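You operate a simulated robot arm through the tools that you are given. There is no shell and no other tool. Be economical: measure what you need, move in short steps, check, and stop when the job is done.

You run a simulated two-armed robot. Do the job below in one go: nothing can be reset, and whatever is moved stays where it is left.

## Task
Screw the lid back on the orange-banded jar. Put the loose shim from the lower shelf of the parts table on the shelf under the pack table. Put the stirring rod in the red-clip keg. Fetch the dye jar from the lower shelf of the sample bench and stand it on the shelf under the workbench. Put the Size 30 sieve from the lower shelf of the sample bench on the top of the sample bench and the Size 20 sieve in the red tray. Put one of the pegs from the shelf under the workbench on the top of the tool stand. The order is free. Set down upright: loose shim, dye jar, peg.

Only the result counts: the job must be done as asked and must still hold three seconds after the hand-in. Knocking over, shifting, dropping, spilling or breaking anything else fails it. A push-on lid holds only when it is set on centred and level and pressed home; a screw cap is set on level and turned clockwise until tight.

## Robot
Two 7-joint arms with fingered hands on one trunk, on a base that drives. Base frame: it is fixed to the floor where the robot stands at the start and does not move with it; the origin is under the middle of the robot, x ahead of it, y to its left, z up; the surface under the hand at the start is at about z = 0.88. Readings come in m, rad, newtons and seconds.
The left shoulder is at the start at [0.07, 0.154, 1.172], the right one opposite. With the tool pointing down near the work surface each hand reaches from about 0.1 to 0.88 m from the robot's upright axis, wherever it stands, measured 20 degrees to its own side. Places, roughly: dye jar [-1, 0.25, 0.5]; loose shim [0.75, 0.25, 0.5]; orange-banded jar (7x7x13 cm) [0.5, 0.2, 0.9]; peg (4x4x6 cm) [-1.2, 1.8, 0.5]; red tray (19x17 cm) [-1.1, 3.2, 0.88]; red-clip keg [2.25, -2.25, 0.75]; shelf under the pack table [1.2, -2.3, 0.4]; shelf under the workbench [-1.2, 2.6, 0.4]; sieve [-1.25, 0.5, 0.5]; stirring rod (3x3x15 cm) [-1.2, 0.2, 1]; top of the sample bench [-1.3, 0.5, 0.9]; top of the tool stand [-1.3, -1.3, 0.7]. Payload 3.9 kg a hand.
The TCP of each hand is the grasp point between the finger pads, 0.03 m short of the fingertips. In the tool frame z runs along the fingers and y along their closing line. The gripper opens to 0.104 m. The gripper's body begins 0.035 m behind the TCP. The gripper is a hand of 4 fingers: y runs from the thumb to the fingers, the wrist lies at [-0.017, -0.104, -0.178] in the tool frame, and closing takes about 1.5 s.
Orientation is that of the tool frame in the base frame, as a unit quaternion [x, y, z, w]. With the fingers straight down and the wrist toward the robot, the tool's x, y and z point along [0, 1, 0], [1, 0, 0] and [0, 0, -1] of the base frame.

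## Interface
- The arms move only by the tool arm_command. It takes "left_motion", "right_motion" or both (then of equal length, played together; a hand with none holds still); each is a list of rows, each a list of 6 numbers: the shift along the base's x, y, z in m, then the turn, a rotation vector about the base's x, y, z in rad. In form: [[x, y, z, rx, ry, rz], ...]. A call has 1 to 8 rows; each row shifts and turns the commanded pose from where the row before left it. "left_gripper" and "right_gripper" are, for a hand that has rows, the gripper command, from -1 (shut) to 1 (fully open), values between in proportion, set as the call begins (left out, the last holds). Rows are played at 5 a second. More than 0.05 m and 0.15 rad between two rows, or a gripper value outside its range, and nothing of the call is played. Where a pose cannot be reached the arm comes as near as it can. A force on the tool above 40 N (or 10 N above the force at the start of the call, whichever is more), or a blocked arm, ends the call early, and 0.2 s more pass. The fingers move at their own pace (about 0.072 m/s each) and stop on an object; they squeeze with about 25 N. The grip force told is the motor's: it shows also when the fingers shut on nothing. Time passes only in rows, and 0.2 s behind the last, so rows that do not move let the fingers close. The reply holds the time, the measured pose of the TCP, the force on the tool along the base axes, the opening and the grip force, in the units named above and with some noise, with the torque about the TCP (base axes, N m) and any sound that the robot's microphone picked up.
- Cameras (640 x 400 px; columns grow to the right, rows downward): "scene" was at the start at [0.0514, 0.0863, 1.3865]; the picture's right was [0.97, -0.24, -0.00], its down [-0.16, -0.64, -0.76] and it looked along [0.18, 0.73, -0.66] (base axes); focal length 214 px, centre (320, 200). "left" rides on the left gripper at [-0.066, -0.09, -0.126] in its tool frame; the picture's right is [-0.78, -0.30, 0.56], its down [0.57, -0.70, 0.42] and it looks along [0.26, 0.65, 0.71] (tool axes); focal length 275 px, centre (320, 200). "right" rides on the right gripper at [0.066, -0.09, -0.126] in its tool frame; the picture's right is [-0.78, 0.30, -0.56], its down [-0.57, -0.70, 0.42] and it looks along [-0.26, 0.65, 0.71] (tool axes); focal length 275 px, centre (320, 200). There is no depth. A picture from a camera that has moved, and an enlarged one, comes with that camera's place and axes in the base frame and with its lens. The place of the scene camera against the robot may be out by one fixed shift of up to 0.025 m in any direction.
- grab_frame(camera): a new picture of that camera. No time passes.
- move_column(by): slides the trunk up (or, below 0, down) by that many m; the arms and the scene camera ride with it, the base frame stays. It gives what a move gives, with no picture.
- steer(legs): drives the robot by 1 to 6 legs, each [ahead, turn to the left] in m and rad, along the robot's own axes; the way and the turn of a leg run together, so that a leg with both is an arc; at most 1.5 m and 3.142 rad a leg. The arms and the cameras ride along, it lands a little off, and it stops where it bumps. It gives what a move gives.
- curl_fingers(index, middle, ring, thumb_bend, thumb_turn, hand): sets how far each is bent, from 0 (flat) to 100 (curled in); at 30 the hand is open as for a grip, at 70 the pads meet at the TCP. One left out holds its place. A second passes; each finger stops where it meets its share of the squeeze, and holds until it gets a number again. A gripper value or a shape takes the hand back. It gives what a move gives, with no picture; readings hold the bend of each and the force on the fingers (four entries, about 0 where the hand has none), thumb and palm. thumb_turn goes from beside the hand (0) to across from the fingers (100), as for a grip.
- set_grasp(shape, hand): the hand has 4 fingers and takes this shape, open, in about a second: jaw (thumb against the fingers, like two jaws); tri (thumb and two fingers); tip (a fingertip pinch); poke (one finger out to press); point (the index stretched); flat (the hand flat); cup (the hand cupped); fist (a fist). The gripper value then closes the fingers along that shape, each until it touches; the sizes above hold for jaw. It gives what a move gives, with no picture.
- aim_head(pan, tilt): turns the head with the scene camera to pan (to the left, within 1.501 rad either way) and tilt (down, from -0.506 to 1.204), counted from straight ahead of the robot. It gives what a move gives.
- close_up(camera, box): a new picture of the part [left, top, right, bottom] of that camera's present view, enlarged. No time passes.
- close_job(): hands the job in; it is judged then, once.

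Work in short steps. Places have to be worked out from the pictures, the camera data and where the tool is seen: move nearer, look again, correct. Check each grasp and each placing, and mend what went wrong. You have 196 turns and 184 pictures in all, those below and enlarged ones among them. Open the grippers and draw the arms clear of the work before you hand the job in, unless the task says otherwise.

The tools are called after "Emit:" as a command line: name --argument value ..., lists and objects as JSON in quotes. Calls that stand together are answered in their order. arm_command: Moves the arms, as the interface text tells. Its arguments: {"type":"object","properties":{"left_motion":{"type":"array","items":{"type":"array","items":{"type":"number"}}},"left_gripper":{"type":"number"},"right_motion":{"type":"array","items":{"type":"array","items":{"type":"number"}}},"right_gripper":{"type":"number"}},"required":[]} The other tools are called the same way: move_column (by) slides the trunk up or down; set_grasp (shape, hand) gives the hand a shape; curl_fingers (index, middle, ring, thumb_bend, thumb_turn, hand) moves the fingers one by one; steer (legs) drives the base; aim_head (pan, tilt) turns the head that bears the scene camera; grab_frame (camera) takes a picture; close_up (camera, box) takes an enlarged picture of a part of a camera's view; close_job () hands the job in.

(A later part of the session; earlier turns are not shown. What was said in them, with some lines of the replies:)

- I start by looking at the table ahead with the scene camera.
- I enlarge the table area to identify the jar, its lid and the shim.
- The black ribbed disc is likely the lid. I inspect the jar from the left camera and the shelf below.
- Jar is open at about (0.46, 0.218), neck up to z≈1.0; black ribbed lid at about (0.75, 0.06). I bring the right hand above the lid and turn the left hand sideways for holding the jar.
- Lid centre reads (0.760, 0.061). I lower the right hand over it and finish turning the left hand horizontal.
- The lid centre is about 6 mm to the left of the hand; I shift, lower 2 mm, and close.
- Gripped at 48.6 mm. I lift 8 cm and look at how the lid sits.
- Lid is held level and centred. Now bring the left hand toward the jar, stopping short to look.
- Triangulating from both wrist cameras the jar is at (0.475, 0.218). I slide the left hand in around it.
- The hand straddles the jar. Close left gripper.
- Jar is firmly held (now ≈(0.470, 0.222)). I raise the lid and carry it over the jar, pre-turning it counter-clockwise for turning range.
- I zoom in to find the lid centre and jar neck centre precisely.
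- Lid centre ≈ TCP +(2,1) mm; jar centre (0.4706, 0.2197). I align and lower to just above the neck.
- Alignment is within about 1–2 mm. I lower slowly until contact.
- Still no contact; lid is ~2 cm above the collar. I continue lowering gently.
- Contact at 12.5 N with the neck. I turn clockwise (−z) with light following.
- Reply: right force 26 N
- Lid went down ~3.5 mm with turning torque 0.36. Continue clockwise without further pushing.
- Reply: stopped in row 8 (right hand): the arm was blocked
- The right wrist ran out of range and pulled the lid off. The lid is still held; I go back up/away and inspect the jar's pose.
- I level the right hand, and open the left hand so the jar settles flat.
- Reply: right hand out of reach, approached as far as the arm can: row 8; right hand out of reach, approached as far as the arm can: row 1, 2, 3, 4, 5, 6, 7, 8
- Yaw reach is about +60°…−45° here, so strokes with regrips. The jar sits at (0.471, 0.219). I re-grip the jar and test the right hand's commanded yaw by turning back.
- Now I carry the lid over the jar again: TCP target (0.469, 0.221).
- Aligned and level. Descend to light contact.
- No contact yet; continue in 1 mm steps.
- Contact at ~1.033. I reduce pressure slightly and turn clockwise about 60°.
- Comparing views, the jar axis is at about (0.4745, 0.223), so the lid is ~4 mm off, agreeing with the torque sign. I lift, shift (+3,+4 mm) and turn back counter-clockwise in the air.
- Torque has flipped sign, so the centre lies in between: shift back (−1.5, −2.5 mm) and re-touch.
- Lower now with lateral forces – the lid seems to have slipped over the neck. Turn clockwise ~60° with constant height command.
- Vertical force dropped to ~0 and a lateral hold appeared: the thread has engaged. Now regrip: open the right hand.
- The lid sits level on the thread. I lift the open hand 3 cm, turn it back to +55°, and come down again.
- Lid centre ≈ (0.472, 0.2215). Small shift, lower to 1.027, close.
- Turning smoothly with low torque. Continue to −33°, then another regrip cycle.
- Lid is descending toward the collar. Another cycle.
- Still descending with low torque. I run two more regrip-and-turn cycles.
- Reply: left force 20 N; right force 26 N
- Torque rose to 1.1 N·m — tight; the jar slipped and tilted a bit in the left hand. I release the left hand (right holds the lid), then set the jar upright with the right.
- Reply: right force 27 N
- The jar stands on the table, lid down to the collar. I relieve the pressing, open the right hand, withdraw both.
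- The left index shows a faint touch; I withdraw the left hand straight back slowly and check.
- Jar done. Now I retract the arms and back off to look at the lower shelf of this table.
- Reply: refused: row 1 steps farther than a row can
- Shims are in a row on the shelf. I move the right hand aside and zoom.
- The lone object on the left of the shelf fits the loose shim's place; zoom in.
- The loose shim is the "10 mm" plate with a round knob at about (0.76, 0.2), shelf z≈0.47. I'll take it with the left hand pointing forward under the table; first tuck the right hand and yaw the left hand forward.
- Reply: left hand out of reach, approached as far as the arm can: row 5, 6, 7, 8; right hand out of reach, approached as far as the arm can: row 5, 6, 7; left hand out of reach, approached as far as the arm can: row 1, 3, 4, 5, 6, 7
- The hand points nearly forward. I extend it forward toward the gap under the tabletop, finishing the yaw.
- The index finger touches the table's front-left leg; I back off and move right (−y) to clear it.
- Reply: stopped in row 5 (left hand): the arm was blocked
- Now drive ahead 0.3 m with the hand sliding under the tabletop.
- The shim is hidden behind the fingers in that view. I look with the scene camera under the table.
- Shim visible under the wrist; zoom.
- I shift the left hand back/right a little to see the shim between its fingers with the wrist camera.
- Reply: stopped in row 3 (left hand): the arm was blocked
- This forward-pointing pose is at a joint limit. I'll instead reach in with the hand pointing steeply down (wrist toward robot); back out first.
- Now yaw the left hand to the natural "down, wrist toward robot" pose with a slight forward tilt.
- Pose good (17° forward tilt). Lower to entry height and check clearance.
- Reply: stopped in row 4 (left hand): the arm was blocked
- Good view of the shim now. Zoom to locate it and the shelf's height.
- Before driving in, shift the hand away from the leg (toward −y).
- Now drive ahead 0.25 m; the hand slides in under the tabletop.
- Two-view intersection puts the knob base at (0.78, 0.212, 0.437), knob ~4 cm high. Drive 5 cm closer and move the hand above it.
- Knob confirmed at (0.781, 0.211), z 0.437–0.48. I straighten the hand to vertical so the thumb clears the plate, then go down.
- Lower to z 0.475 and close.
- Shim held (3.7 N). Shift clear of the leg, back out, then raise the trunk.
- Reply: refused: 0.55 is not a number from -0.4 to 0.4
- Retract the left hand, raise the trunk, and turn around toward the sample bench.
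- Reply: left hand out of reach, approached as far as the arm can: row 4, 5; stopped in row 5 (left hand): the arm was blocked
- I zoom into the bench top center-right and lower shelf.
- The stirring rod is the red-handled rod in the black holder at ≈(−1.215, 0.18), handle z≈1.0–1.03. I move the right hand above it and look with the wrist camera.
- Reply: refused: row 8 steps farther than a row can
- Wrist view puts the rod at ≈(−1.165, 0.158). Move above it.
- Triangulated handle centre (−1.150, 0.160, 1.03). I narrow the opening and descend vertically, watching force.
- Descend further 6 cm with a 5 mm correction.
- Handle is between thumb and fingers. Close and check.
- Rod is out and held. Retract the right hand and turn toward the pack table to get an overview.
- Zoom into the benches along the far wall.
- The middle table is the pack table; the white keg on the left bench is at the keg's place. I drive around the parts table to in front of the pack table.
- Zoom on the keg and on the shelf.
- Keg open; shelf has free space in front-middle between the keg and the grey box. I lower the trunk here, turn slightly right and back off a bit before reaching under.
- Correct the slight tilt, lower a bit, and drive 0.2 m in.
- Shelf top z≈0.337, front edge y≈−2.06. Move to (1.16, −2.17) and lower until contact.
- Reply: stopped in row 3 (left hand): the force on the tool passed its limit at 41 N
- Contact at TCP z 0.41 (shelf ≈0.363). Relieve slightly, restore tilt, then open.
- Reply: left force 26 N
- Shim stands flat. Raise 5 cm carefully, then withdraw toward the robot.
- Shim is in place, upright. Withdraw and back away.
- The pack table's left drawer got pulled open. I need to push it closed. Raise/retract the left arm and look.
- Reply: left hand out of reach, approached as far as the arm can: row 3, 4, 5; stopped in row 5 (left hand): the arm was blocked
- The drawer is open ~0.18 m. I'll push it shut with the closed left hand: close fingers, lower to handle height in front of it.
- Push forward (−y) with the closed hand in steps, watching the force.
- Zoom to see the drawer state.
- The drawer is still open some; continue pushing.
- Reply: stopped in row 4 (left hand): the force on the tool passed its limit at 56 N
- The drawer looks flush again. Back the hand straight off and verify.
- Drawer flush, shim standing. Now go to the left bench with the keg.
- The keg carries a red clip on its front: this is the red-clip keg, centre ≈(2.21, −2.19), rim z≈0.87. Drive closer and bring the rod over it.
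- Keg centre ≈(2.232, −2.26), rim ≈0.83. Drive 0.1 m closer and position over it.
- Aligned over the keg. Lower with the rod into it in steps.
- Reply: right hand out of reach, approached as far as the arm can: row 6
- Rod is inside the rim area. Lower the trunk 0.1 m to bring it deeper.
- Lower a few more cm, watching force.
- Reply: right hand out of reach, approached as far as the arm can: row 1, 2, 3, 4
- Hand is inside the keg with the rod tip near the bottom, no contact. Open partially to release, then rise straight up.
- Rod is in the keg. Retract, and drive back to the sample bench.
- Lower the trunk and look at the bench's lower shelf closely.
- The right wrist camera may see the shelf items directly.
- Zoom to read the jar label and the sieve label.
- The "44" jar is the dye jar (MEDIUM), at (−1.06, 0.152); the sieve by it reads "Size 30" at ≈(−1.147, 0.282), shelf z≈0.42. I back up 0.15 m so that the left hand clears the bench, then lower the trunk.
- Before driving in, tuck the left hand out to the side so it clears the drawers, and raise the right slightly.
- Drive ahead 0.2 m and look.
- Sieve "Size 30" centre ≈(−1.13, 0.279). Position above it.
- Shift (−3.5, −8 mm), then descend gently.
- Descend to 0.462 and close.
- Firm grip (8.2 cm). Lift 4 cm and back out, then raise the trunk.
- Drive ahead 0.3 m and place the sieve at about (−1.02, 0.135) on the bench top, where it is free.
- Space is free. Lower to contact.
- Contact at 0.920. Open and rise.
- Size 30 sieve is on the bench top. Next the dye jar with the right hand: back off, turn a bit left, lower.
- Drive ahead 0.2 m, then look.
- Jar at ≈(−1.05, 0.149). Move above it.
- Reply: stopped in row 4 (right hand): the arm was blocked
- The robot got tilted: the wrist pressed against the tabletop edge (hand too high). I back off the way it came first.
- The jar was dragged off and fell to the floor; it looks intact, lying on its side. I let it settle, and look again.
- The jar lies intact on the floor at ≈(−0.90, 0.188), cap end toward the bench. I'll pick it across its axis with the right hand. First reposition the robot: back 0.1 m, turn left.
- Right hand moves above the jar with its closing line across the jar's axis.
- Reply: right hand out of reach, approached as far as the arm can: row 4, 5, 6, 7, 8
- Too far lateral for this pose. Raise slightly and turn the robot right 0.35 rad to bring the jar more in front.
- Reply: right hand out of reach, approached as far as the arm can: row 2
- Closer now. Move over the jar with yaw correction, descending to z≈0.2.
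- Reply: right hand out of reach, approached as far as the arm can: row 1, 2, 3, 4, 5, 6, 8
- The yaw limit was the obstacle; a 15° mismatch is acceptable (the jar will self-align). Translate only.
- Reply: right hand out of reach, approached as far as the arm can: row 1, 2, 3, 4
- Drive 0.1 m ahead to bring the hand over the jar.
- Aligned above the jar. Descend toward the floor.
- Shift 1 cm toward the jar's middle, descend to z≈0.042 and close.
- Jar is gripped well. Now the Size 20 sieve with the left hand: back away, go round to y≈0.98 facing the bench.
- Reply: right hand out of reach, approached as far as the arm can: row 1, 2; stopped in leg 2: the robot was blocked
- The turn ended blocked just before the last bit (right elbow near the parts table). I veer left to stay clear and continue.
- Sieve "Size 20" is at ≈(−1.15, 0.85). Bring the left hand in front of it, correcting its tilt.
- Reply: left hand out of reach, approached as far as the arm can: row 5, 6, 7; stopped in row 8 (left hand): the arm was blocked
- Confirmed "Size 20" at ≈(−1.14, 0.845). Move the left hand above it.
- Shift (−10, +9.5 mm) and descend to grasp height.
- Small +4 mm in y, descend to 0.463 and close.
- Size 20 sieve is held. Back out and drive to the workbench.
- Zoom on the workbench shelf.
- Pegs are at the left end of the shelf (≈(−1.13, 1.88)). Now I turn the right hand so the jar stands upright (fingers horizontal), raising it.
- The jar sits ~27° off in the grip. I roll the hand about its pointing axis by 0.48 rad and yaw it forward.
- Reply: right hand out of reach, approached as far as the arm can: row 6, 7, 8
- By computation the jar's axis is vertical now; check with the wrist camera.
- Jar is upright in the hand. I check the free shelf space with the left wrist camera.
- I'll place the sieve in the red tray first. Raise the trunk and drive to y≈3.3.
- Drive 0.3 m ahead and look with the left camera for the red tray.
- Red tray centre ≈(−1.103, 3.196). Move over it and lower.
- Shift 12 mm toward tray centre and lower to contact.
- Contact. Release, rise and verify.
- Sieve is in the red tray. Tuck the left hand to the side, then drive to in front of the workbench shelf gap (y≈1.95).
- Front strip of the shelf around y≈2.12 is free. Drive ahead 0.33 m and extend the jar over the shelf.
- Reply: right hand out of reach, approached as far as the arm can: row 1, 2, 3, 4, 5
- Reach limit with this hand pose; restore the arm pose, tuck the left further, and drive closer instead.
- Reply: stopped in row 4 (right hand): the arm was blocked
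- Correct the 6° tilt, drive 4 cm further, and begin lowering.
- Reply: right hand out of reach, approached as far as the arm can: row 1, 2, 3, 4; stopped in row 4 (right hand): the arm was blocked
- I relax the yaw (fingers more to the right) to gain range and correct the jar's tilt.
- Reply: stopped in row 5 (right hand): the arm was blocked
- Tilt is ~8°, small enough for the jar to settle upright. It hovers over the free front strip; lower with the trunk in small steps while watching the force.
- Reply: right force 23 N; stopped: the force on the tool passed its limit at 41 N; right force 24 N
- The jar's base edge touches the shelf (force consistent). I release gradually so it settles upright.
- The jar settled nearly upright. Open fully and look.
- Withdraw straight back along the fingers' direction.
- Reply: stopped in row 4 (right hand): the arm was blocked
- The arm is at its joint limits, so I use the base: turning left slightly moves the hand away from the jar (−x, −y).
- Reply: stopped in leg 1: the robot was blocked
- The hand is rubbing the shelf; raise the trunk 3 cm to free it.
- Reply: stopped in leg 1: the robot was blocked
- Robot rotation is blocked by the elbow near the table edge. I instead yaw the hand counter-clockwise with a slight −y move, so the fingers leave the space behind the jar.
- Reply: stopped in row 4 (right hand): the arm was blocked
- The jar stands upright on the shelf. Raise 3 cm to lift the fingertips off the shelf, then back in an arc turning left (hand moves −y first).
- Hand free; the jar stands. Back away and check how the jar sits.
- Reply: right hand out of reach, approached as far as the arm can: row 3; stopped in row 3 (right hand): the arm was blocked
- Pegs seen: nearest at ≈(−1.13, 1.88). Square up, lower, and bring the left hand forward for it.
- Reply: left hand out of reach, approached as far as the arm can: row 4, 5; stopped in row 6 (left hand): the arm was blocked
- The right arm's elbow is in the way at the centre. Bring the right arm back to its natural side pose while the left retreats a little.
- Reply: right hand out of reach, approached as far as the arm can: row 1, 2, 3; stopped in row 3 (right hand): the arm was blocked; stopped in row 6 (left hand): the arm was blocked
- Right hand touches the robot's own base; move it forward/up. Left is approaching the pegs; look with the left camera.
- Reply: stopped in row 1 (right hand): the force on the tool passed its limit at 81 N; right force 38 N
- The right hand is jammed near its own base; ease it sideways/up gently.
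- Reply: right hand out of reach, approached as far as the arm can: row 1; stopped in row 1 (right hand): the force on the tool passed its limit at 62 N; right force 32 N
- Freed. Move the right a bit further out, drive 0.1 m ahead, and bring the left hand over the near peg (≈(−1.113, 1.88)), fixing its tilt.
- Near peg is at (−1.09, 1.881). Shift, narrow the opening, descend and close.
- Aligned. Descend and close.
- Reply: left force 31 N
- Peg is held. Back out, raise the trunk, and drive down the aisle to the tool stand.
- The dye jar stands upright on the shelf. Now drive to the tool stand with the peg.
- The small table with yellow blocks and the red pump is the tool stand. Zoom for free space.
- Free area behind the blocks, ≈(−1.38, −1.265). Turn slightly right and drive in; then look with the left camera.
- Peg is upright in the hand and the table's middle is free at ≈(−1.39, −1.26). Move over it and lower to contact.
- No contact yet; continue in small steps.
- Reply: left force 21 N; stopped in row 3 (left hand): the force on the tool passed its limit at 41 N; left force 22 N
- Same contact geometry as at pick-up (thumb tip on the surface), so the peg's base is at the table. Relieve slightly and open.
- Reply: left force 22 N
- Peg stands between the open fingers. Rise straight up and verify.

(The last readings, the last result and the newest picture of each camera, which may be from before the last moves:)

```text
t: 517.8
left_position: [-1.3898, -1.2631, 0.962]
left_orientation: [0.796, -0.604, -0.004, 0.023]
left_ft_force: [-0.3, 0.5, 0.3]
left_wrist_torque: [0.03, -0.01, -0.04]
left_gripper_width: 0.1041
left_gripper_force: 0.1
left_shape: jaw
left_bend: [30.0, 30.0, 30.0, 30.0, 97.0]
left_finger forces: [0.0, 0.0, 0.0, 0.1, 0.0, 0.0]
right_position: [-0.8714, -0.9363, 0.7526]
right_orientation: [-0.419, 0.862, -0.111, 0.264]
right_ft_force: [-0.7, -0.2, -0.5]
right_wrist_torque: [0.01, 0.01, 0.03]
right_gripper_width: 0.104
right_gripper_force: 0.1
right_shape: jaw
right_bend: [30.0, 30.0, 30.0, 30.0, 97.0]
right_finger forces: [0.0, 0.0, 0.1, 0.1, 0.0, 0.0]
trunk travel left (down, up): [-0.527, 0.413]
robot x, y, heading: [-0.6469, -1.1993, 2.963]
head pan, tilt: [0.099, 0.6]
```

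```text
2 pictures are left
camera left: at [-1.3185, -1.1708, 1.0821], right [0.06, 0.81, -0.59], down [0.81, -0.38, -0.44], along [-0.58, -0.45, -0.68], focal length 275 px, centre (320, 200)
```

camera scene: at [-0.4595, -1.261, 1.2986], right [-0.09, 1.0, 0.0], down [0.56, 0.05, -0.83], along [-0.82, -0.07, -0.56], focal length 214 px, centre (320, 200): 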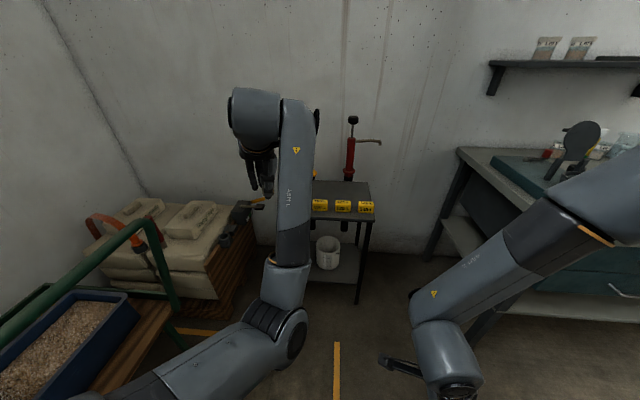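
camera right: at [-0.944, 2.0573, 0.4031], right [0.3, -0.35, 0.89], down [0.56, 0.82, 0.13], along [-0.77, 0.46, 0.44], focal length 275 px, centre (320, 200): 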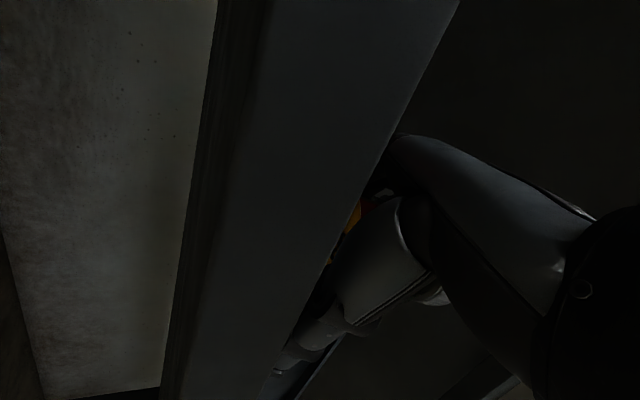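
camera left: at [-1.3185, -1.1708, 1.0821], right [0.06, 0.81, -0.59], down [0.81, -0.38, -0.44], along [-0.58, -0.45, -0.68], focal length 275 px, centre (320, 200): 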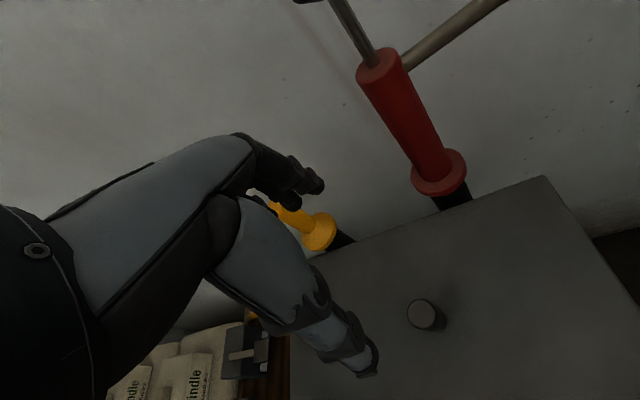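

The peg stands upright on the tool stand. Back away and take a last look at the parts table and jar.

Emit:
arm_command --left_motion '[[0, 0, 0.04, 0, 0, 0], [0.03, 0, 0.03, 0, 0, 0]]'

Emit:
steer --legs '[[-0.4, 0], [0, -1.3]]'

Emit:
aim_head --pan -0.6 --tilt 0.35

Emit:
grab_frame --camera "scene"

```text
t: 518.4
left_position: [-1.3593, -1.2633, 1.0334]
left_orientation: [0.797, -0.604, -0.004, 0.023]
left_ft_force: [0.9, 0.3, 0.1]
left_wrist_torque: [-0.01, 0.0, 0.02]
left_gripper_width: 0.1041
left_gripper_force: 0.1
left_shape: jaw
left_bend: [30.0, 30.0, 30.0, 30.0, 97.0]
left_finger forces: [0.0, 0.0, 0.0, 0.0, 0.1, 0.0]
right_position: [-0.8717, -0.9379, 0.7535]
right_orientation: [-0.418, 0.862, -0.111, 0.263]
right_ft_force: [0.3, -0.6, -1.3]
right_wrist_torque: [0.03, -0.01, -0.01]
right_gripper_width: 0.104
right_gripper_force: 0.0
right_shape: jaw
right_bend: [30.0, 30.0, 30.0, 30.0, 97.0]
right_finger forces: [0.1, 0.0, 0.0, 0.1, 0.0, 0.0]
trunk travel left (down, up): [-0.527, 0.413]
robot x, y, heading: [-0.6451, -1.1951, 2.957]
head pan, tilt: [0.099, 0.6]
```

```text
t: 524.1
left_position: [-0.5135, -0.5973, 1.0309]
left_orientation: [-0.269, 0.963, 0.017, -0.017]
left_ft_force: [0.0, -0.1, 0.2]
left_wrist_torque: [-0.04, 0.01, -0.03]
left_gripper_width: 0.1038
left_gripper_force: 0.1
left_shape: jaw
left_bend: [30.0, 30.0, 30.0, 30.0, 97.0]
left_finger forces: [0.1, 0.0, 0.0, 0.0, 0.0, 0.1]
right_position: [-0.0685, -0.9788, 0.7526]
right_orientation: [0.189, 0.939, -0.248, 0.143]
right_ft_force: [0.3, -0.1, -0.1]
right_wrist_torque: [-0.04, 0.01, 0.0]
right_gripper_width: 0.1038
right_gripper_force: 0.1
right_shape: jaw
right_bend: [30.0, 30.0, 30.0, 30.0, 97.0]
right_finger forces: [0.0, 0.1, 0.1, 0.0, 0.1, 0.0]
trunk travel left (down, up): [-0.527, 0.413]
robot x, y, heading: [-0.2591, -1.2707, 1.667]
head pan, tilt: [0.099, 0.6]
```

```text
t: 525.2
left_position: [-0.5154, -0.5969, 1.0332]
left_orientation: [-0.268, 0.963, 0.018, -0.017]
left_ft_force: [-0.4, -0.4, -0.5]
left_wrist_torque: [0.0, 0.0, 0.0]
left_gripper_width: 0.104
left_gripper_force: 0.1
left_shape: jaw
left_bend: [30.0, 30.0, 30.0, 30.0, 97.0]
left_finger forces: [0.0, 0.0, 0.0, 0.1, 0.0, 0.1]
right_position: [-0.0692, -0.9804, 0.7528]
right_orientation: [0.189, 0.94, -0.247, 0.143]
right_ft_force: [-0.3, 0.1, 0.2]
right_wrist_torque: [0.01, -0.03, -0.01]
right_gripper_width: 0.1043
right_gripper_force: 0.1
right_shape: jaw
right_bend: [30.0, 30.0, 30.0, 30.0, 97.0]
right_finger forces: [0.0, 0.1, 0.0, 0.1, 0.1, 0.1]
trunk travel left (down, up): [-0.527, 0.413]
robot x, y, heading: [-0.258, -1.2666, 1.666]
head pan, tilt: [-0.6, 0.351]
```

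```text
1 pictures are left
camera scene: at [-0.2365, -1.1305, 1.3213], right [0.87, -0.49, 0.0], down [-0.17, -0.3, -0.94], along [0.46, 0.82, -0.34], focal length 214 px, centre (320, 200)
```

scene: 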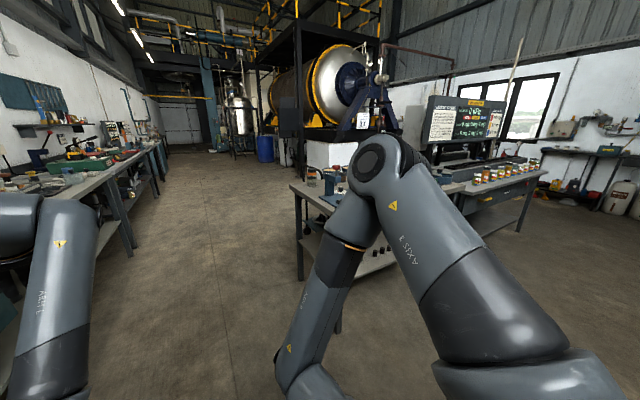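

The last view shows the parts table in order with the capped jar standing, and both hands are empty, open and clear. I hand the job in.

Emit:
close_job

```text
The job is handed in.
```

I did all seven parts of the job and handed it in. Three things went wrong on the way, and one item I could not confirm.

| Item | Where it ended |
|---|---|
| Orange-banded jar | Lid screwed on until the turning torque rose to about 1 N·m. The jar slipped in the holding hand at the end. I did not recheck tightness. |
| Loose shim | Upright on the shelf under the pack table |
| Stirring rod | In the red-clip keg |
| Dye jar | Upright on the front strip of the shelf under the workbench |
| Size 30 sieve | On the sample bench top |
| Size 20 sieve | In the red tray |
| Peg | Upright on the tool stand |

- **Pack table drawer:** my hand pulled the left drawer open while I was placing the shim. I pushed it shut again and it looked flush.
- **Dye jar:** it fell from the sample bench shelf to the floor. It looked intact, so I picked it up and placed it.
- **Robot blocked near the parts table:** the robot stopped once on a turn. My guess is that the right elbow touched the table. The last picture shows nothing displaced there, though the arm covered part of the view.
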